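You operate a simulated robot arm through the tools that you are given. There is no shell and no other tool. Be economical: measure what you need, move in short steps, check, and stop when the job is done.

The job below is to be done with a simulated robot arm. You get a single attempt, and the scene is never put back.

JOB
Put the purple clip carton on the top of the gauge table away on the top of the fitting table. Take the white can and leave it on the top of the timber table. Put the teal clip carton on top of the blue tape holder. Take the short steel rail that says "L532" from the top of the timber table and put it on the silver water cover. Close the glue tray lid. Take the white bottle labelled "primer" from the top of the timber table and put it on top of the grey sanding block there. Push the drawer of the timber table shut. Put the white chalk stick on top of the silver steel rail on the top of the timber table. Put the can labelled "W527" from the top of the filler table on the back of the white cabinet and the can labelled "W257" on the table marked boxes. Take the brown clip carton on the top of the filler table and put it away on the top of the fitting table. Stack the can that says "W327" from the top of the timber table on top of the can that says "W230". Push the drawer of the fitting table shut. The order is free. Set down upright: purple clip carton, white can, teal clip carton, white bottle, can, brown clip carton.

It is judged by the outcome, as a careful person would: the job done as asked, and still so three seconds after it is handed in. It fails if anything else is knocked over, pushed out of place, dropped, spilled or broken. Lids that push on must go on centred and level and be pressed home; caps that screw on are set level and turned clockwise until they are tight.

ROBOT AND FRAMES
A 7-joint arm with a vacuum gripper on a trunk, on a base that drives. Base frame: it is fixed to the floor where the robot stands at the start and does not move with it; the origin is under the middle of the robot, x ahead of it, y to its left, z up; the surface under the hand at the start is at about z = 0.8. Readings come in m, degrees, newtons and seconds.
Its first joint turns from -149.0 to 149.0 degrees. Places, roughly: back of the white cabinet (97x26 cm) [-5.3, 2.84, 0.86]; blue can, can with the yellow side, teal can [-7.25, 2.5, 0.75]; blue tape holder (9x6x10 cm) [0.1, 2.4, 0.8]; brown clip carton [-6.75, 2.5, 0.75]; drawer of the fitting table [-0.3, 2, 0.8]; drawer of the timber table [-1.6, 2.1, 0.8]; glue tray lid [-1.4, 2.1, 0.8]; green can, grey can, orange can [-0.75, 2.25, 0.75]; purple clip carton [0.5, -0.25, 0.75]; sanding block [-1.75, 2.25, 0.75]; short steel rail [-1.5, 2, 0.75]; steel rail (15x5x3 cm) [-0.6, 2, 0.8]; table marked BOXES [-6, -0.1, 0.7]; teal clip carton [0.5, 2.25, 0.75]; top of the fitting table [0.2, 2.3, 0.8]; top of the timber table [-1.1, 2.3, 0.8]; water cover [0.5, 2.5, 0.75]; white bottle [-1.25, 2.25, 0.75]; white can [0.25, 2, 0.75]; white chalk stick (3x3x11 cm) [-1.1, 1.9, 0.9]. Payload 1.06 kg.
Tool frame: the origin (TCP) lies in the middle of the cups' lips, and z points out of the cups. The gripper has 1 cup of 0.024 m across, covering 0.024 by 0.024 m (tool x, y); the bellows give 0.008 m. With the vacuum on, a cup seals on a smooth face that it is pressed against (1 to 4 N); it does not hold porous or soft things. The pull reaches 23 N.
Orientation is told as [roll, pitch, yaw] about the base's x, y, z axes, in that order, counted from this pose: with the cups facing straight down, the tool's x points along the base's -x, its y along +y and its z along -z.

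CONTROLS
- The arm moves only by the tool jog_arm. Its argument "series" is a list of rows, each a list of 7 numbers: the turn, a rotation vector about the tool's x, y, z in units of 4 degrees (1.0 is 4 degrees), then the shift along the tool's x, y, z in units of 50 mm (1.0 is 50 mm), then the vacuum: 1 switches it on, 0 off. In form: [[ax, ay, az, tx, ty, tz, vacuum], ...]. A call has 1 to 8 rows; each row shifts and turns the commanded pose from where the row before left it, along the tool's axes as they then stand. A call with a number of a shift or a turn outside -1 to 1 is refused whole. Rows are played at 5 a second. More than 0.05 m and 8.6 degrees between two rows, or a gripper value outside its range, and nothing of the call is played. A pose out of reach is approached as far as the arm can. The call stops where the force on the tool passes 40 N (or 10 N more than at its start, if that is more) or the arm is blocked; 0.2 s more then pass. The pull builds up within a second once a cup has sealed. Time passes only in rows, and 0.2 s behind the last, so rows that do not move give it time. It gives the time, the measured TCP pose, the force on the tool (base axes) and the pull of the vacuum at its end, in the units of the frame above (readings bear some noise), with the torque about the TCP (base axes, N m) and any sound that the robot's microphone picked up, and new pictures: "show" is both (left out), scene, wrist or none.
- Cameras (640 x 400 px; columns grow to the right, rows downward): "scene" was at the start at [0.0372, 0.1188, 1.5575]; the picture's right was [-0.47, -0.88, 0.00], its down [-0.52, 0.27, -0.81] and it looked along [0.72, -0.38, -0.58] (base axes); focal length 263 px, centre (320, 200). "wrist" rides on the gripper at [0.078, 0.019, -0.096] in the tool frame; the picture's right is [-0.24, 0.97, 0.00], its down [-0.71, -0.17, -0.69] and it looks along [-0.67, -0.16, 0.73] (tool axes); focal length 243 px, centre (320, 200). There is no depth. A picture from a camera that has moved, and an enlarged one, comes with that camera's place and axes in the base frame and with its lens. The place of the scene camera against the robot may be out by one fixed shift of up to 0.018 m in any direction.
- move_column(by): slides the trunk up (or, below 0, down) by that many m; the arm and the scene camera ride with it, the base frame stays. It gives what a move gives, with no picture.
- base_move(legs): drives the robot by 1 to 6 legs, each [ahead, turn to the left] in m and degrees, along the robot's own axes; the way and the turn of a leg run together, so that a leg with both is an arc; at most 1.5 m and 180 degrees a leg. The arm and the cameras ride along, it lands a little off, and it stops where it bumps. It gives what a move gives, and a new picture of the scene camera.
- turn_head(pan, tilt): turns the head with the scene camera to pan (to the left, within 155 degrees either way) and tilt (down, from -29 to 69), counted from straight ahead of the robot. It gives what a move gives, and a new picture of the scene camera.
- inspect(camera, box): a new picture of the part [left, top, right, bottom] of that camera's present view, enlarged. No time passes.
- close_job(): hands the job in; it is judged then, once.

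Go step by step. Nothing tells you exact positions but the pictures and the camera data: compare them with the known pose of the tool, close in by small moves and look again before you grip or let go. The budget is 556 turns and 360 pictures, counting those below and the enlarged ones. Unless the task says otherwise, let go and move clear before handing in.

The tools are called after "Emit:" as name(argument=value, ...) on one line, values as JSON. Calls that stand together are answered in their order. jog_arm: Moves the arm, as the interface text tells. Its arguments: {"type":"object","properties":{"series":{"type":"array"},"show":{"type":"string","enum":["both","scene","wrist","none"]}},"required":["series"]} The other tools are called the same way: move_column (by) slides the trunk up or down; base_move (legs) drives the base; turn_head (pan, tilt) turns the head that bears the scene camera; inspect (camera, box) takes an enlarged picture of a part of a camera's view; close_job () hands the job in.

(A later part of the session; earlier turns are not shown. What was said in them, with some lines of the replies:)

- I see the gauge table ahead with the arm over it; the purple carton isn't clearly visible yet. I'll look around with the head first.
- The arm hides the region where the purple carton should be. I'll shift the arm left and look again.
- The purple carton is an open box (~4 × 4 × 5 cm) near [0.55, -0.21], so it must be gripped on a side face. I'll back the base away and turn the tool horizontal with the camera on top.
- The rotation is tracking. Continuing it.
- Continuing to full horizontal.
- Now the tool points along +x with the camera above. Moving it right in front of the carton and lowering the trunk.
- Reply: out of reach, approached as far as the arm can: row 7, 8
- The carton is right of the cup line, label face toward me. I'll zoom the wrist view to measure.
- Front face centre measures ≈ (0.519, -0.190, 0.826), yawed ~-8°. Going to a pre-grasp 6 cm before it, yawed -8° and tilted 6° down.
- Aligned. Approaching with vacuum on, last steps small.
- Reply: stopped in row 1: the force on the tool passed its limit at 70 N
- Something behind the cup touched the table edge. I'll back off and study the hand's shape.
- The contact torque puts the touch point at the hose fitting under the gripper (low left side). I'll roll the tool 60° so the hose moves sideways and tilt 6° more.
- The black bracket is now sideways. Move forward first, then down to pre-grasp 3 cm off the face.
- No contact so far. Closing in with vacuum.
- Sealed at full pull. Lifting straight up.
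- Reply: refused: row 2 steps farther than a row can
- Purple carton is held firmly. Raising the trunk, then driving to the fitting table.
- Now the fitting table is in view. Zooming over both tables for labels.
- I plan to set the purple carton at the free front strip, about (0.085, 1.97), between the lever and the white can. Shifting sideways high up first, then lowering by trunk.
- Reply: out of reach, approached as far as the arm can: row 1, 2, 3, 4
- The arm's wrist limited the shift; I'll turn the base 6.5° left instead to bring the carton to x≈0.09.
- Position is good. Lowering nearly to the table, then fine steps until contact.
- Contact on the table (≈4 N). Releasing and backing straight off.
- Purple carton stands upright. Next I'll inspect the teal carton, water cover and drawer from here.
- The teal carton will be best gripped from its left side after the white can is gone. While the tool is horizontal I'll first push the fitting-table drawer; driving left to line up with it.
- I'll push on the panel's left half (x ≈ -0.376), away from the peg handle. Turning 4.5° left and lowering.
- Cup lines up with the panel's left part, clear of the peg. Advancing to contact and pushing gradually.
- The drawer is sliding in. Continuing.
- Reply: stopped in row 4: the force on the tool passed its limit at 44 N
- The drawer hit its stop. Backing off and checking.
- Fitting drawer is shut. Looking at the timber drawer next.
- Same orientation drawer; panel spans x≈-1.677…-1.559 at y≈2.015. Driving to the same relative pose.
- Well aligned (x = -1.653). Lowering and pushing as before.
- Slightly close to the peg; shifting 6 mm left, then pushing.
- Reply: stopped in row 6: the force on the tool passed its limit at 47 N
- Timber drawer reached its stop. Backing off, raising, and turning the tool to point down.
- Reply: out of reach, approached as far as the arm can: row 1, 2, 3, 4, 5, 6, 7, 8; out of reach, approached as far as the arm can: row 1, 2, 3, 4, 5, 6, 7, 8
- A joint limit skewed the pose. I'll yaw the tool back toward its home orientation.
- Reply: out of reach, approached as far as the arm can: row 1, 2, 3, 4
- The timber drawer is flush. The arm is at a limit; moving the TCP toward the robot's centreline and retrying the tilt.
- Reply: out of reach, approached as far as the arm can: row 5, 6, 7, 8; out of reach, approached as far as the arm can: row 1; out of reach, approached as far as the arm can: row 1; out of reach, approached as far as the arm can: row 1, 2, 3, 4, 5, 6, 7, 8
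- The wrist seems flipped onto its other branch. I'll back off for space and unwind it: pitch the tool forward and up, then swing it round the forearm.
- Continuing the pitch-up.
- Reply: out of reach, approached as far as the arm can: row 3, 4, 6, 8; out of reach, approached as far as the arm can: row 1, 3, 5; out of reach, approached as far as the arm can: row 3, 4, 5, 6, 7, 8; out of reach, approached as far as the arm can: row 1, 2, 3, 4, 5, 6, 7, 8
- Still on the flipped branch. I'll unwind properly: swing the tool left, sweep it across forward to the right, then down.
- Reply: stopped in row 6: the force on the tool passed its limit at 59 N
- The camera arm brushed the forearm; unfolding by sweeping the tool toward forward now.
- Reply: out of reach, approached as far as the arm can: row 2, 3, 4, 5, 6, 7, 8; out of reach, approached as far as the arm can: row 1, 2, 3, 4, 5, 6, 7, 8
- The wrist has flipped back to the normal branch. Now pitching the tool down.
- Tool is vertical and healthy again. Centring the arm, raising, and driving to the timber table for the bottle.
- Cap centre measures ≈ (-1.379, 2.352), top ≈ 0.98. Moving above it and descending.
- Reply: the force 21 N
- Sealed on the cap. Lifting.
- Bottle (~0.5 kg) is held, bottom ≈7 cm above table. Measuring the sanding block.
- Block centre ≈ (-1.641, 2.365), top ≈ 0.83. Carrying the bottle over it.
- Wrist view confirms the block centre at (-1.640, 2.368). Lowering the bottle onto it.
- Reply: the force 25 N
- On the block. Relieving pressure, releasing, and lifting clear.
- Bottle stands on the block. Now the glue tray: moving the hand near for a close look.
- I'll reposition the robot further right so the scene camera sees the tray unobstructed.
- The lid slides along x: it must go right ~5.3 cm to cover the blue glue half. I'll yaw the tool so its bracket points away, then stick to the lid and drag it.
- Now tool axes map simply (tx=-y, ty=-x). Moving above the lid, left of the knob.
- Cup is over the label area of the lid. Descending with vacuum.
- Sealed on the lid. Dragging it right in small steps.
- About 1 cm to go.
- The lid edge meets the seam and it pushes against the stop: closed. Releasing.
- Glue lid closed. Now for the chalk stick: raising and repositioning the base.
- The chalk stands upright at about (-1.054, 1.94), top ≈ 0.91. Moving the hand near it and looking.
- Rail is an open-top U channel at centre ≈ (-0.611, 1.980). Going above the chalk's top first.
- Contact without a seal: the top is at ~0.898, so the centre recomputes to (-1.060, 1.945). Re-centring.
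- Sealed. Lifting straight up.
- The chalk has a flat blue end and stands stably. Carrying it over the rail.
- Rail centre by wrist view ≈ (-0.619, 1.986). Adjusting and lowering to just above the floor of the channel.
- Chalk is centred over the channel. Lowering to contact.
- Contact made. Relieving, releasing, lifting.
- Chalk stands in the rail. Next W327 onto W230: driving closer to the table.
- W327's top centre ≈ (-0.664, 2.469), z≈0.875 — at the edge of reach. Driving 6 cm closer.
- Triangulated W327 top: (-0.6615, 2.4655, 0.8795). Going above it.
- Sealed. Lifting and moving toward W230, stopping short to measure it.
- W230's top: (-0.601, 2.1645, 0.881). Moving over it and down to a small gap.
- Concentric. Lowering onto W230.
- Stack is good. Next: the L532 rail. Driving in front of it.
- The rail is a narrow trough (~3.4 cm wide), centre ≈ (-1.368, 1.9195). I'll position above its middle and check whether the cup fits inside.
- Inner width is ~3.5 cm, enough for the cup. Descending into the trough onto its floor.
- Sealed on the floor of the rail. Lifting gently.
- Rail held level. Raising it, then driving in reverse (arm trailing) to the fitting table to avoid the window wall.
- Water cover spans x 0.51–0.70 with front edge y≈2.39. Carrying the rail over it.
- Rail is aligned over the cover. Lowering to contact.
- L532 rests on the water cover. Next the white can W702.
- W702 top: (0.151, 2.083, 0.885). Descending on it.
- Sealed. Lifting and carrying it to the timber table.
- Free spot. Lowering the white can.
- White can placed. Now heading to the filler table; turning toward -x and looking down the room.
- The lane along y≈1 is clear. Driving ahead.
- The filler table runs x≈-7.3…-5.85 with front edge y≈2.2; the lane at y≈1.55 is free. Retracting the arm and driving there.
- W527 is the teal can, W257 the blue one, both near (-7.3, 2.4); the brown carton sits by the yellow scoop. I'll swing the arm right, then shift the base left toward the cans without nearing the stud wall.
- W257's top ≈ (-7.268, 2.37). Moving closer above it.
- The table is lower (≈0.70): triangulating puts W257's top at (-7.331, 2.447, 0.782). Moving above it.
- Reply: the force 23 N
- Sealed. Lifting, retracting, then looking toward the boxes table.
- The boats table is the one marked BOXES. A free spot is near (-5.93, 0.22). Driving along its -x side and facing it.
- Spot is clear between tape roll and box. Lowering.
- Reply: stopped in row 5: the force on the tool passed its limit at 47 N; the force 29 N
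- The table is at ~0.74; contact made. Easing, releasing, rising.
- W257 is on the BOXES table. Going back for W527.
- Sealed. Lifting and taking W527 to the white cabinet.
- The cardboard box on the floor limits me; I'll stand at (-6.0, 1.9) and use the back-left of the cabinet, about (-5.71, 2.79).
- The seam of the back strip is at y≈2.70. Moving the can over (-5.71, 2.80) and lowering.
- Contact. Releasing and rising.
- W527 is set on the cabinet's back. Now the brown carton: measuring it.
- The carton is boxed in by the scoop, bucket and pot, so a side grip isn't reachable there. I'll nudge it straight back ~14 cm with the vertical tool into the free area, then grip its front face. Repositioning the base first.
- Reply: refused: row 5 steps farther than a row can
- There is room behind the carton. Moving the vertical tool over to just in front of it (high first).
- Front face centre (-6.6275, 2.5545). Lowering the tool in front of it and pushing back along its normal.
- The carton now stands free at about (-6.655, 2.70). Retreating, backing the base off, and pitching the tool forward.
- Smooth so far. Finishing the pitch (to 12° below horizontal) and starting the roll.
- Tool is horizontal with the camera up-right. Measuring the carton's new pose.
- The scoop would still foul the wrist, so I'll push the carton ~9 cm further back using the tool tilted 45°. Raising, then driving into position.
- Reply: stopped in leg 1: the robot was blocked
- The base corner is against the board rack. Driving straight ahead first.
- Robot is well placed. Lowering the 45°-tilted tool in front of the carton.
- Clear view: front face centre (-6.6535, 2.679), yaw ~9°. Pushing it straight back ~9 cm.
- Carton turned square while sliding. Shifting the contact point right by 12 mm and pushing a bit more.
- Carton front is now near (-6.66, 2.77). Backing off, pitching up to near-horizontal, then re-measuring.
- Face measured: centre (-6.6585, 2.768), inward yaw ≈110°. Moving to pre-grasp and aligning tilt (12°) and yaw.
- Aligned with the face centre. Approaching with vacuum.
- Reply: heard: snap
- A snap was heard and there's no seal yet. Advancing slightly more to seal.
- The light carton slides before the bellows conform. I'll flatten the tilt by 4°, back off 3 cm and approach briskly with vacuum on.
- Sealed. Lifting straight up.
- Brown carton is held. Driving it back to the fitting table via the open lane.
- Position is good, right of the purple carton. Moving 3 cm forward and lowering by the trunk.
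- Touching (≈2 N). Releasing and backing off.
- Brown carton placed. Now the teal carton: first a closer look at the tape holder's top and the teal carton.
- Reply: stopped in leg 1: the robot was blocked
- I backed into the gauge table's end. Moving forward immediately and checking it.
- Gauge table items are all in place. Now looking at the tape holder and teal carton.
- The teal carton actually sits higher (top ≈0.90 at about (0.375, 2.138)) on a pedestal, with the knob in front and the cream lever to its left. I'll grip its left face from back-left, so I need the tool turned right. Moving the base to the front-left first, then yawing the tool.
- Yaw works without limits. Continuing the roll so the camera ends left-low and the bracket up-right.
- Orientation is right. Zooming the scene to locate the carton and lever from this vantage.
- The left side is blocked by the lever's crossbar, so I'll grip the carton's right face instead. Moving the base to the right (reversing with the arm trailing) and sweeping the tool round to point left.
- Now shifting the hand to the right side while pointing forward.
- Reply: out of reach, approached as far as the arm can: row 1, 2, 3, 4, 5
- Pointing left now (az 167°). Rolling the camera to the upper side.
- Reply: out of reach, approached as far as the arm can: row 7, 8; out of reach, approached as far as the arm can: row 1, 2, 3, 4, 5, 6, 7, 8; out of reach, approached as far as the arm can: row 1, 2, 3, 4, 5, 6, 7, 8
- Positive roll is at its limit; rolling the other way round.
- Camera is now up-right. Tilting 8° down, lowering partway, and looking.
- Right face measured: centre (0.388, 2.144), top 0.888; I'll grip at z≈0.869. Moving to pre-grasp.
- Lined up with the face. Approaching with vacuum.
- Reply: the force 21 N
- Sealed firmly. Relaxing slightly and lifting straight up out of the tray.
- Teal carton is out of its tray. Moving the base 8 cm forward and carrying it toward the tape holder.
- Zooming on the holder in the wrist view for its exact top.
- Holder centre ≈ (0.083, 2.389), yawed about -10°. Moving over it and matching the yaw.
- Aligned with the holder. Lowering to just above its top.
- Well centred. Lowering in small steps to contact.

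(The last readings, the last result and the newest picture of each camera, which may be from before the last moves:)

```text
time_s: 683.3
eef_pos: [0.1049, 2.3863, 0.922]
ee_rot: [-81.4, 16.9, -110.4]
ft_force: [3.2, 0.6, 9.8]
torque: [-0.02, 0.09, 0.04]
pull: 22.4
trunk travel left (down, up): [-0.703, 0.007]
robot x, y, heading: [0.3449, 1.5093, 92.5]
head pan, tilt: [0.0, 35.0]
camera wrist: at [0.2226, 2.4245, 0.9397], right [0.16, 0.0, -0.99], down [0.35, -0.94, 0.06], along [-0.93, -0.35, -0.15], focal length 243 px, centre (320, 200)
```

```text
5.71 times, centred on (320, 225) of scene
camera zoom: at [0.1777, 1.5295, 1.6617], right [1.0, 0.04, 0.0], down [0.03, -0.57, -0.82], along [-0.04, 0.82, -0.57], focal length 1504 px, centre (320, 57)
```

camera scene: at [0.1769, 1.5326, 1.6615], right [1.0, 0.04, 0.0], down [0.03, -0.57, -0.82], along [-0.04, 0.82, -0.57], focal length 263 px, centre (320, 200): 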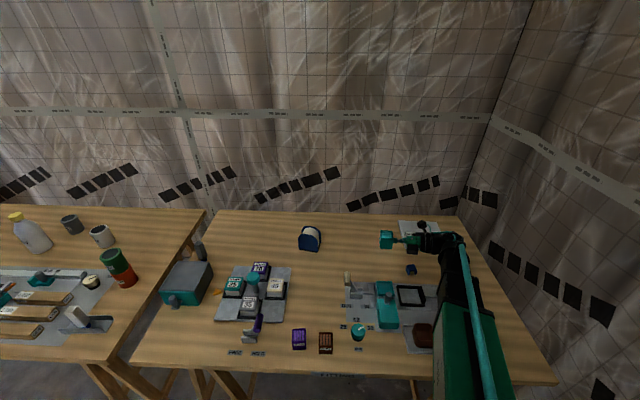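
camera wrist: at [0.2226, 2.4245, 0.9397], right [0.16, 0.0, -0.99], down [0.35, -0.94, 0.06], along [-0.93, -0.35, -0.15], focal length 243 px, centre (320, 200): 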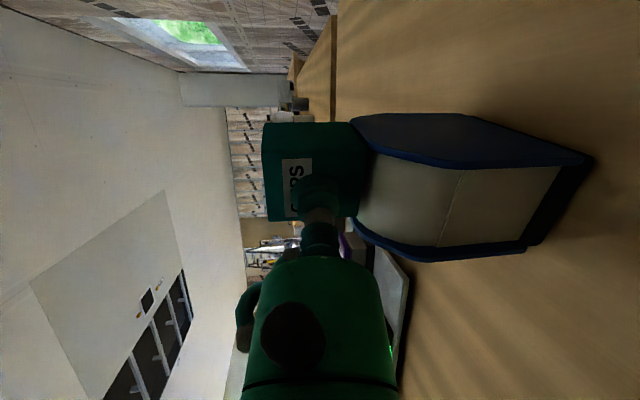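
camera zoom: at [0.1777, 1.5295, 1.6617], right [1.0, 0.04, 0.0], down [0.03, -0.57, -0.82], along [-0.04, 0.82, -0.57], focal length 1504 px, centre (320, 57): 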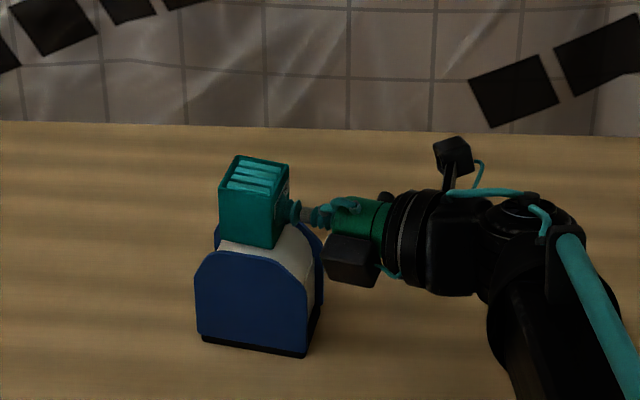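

Contact on the holder's top between the side plates. Relieving to light contact and releasing.

Emit:
jog_arm(series=[[0, 0, 0, 0.012, -0.04, -0.006, 1], [0, 0, 0, 0, 0, 0, 1], [0, 0, 0, 0, 0, 0, 0], [0, 0, 0, 0, 0, 0, 0], [0, 0, 0, 0, 0, 0, 0], [0, 0, 0, 0, 0, 0, 0]], show="none")

Emit:
inspect(camera="scene", box=[280, 200, 340, 250])

```text
time_s: 684.7
eef_pos: [0.1026, 2.3871, 0.9229]
ee_rot: [-81.3, 16.8, -110.4]
ft_force: [0.3, -0.4, 0.5]
torque: [0.0, 0.02, 0.0]
pull: 0.0
trunk travel left (down, up): [-0.703, 0.007]
robot x, y, heading: [0.3439, 1.502, 92.3]
head pan, tilt: [0.0, 35.0]
```

```text
8.00 times, centred on (310, 225) of scene
camera zoom: at [0.1768, 1.5306, 1.6615], right [1.0, 0.04, 0.0], down [0.03, -0.57, -0.82], along [-0.04, 0.82, -0.57], focal length 2105 px, centre (400, 0)
```

zoom: 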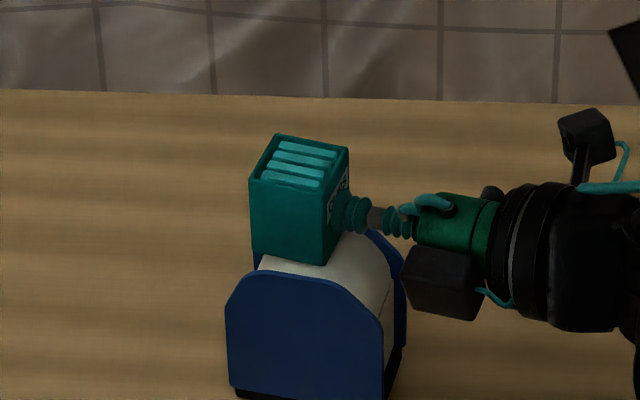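

The carton stays put after release. Backing off slowly.

Emit:
jog_arm(series=[[0, 0, 0, 0, 0, -0.05, 0], [0, 0, 0, 0, 0, -0.1, 0], [0, 0, 0, 0, 0, -0.2, 0], [0, 0, 0, 0, 0, -0.5, 0], [0, 0, 0, 0, 0, -0.8, 0], [0, 0, 0, 0.14, -0.45, -0.07, 0], [0, 0, 0, 0.27, -0.9, -0.14, 0], [0, 0, 0, 0, 0, 0, 0]], show="wrist")

Emit:
inspect(camera="scene", box=[280, 200, 340, 250])

```text
time_s: 686.5
eef_pos: [0.1781, 2.3536, 1.0076]
ee_rot: [-81.2, 16.7, -110.4]
ft_force: [0.3, -1.4, 0.8]
torque: [0.0, -0.01, -0.01]
pull: 0.1
trunk travel left (down, up): [-0.703, 0.007]
robot x, y, heading: [0.3426, 1.5047, 92.7]
head pan, tilt: [0.0, 35.0]
camera wrist: at [0.2965, 2.3936, 1.0237], right [0.16, 0.0, -0.99], down [0.35, -0.94, 0.06], along [-0.92, -0.35, -0.15], focal length 243 px, centre (320, 200)
```

wrist: 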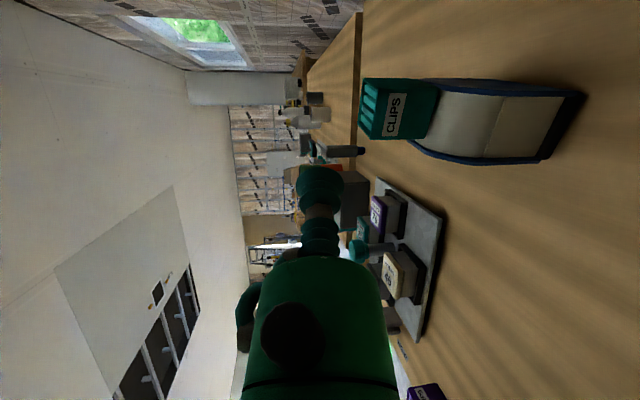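

```text
8.00 times, centred on (310, 225) of scene
camera zoom: at [0.1769, 1.5307, 1.6615], right [1.0, 0.04, 0.0], down [0.03, -0.57, -0.82], along [-0.04, 0.82, -0.57], focal length 2105 px, centre (400, 0)
```

zoom: 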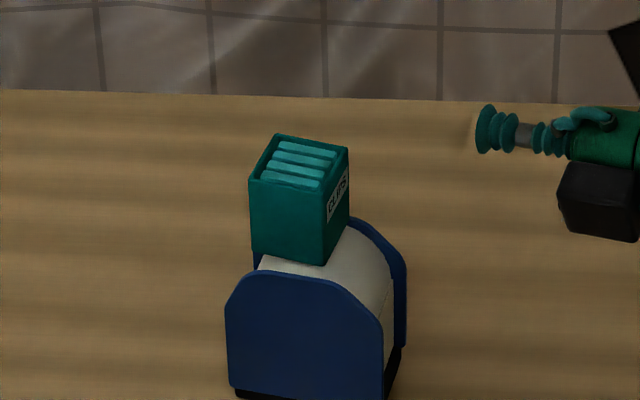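

Carton is stable on the holder. Retracting the arm clear and doing a final check of both tables.

Emit:
jog_arm(series=[[0, 0, 0, 0.27, -0.9, -0.14, 0], [0, 0, 0, 0.27, -0.9, -0.14, 0], [0, 0, 0, 0, 0, -0.9, 0], [0, 0, 0, 0, 0, 0, 0]], show="none")

Emit:
base_move(legs=[[-0.25, 0]])

Emit:
turn_head(pan=45, tilt=25)

Emit:
inspect(camera="scene", box=[240, 150, 640, 400])

```text
time_s: 687.5
eef_pos: [0.22, 2.3351, 1.1088]
ee_rot: [-81.3, 16.8, -110.4]
ft_force: [-0.5, -0.1, 0.2]
torque: [0.0, 0.01, 0.0]
pull: 0.1
trunk travel left (down, up): [-0.703, 0.007]
robot x, y, heading: [0.3395, 1.5028, 92.6]
head pan, tilt: [0.0, 35.0]
```

```text
time_s: 689.3
eef_pos: [0.234, 2.0867, 1.1078]
ee_rot: [-81.3, 16.9, -110.6]
ft_force: [-1.1, -0.8, -0.1]
torque: [-0.01, -0.01, 0.0]
pull: 0.1
trunk travel left (down, up): [-0.703, 0.007]
robot x, y, heading: [0.3534, 1.2588, 92.1]
head pan, tilt: [0.0, 35.0]
camera scene: at [0.1877, 1.2797, 1.6616], right [1.0, 0.04, 0.0], down [0.02, -0.57, -0.82], along [-0.03, 0.82, -0.57], focal length 263 px, centre (320, 200)
```

scene: 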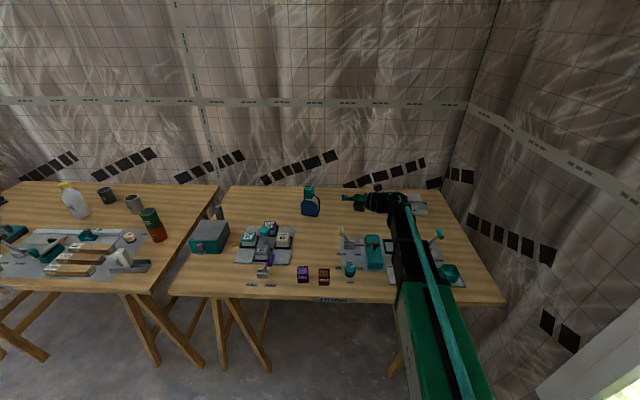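

```text
time_s: 690.4
eef_pos: [0.2335, 2.0867, 1.108]
ee_rot: [-81.3, 16.7, -110.6]
ft_force: [0.5, -0.4, -0.2]
torque: [-0.01, -0.03, -0.01]
pull: 0.0
trunk travel left (down, up): [-0.703, 0.007]
robot x, y, heading: [0.3537, 1.2538, 92.6]
head pan, tilt: [45.0, 25.0]
camera scene: at [0.1236, 1.2553, 1.6773], right [0.68, 0.74, 0.0], down [0.31, -0.29, -0.91], along [-0.67, 0.61, -0.42], focal length 263 px, centre (320, 200)
```

scene: 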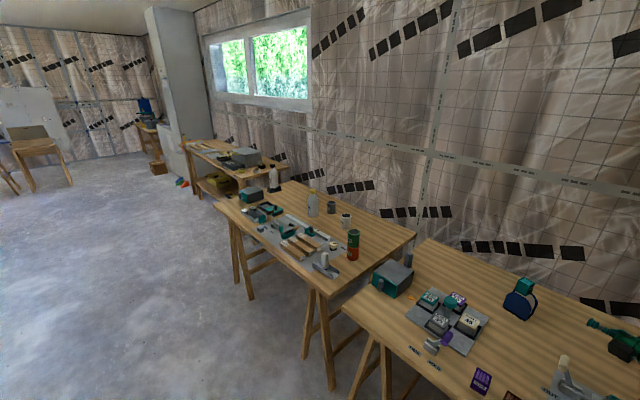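

```text
1.60 times, centred on (440, 275) of scene
camera zoom: at [0.1236, 1.2553, 1.6773], right [0.68, 0.74, 0.0], down [0.31, -0.29, -0.91], along [-0.67, 0.61, -0.42], focal length 421 px, centre (128, 80)
```

zoom: 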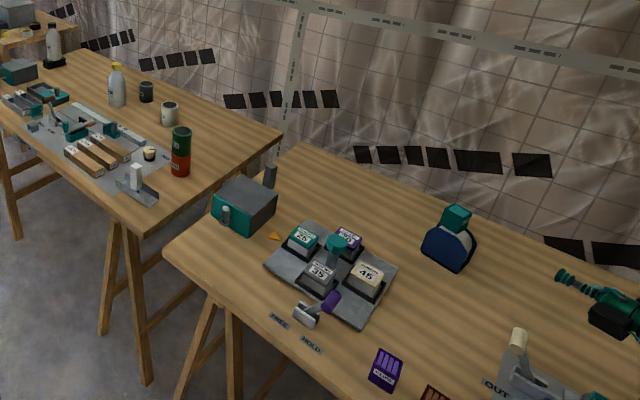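

Emit:
inspect(camera="scene", box=[490, 265, 550, 325])

Emit:
inspect(camera="scene", box=[220, 160, 370, 280])

```text
6.67 times, centred on (520, 295) of scene
camera zoom: at [0.1236, 1.2553, 1.6773], right [0.68, 0.74, 0.0], down [0.31, -0.29, -0.91], along [-0.67, 0.61, -0.42], focal length 1754 px, centre (-1013, -433)
```

zoom: 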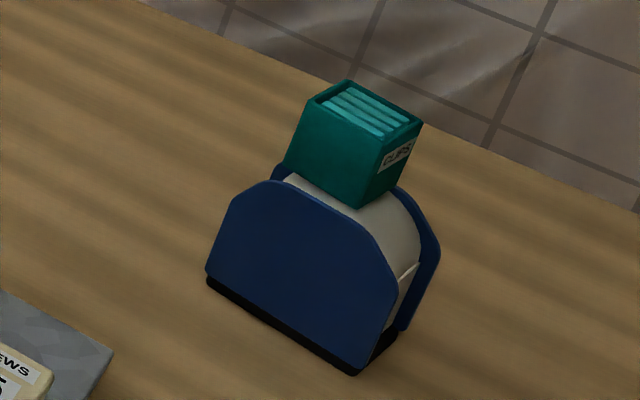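

```text
3.33 times, centred on (295, 220) of scene
camera zoom: at [0.1236, 1.2553, 1.6773], right [0.68, 0.74, 0.0], down [0.31, -0.29, -0.91], along [-0.67, 0.61, -0.42], focal length 877 px, centre (403, 133)
```

zoom: 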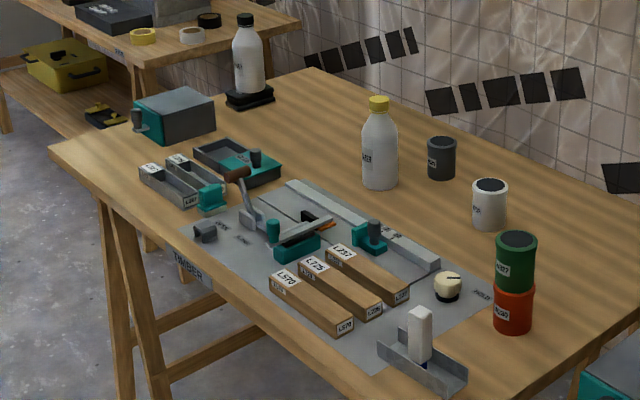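

Every item on the fitting and timber tables checks out and the arm is clear. I'm handing the job in.

Emit:
close_job()

```text
The job is handed in.
```

I've handed the job in with every move in the list made and the arm clear. In my last look at the fitting and timber tables, everything was standing and in place. I last saw the cabinet and BOXES table just after setting the cans down there.

A few things you should know:

- **Brown carton:** it was boxed in on the filler table. I slid it back along the table top before I could grip its side.
- **Board rack:** the base was stopped against it once while turning near the filler table.
- **Gauge table:** I backed into its end and the robot tilted briefly. Its items looked in place afterwards, but I couldn't tell whether the table itself had shifted a centimetre or two.
- **Snap sound:** the microphone picked up a snap while I was approaching the brown carton. I didn't find the cause, and the filler table looked fine in the next picture.
- **Chalk stick and teal carton:** the chalk stick stands upright inside the rail's channel. The teal carton sits level between the tape holder's side plates, on top of the roll.
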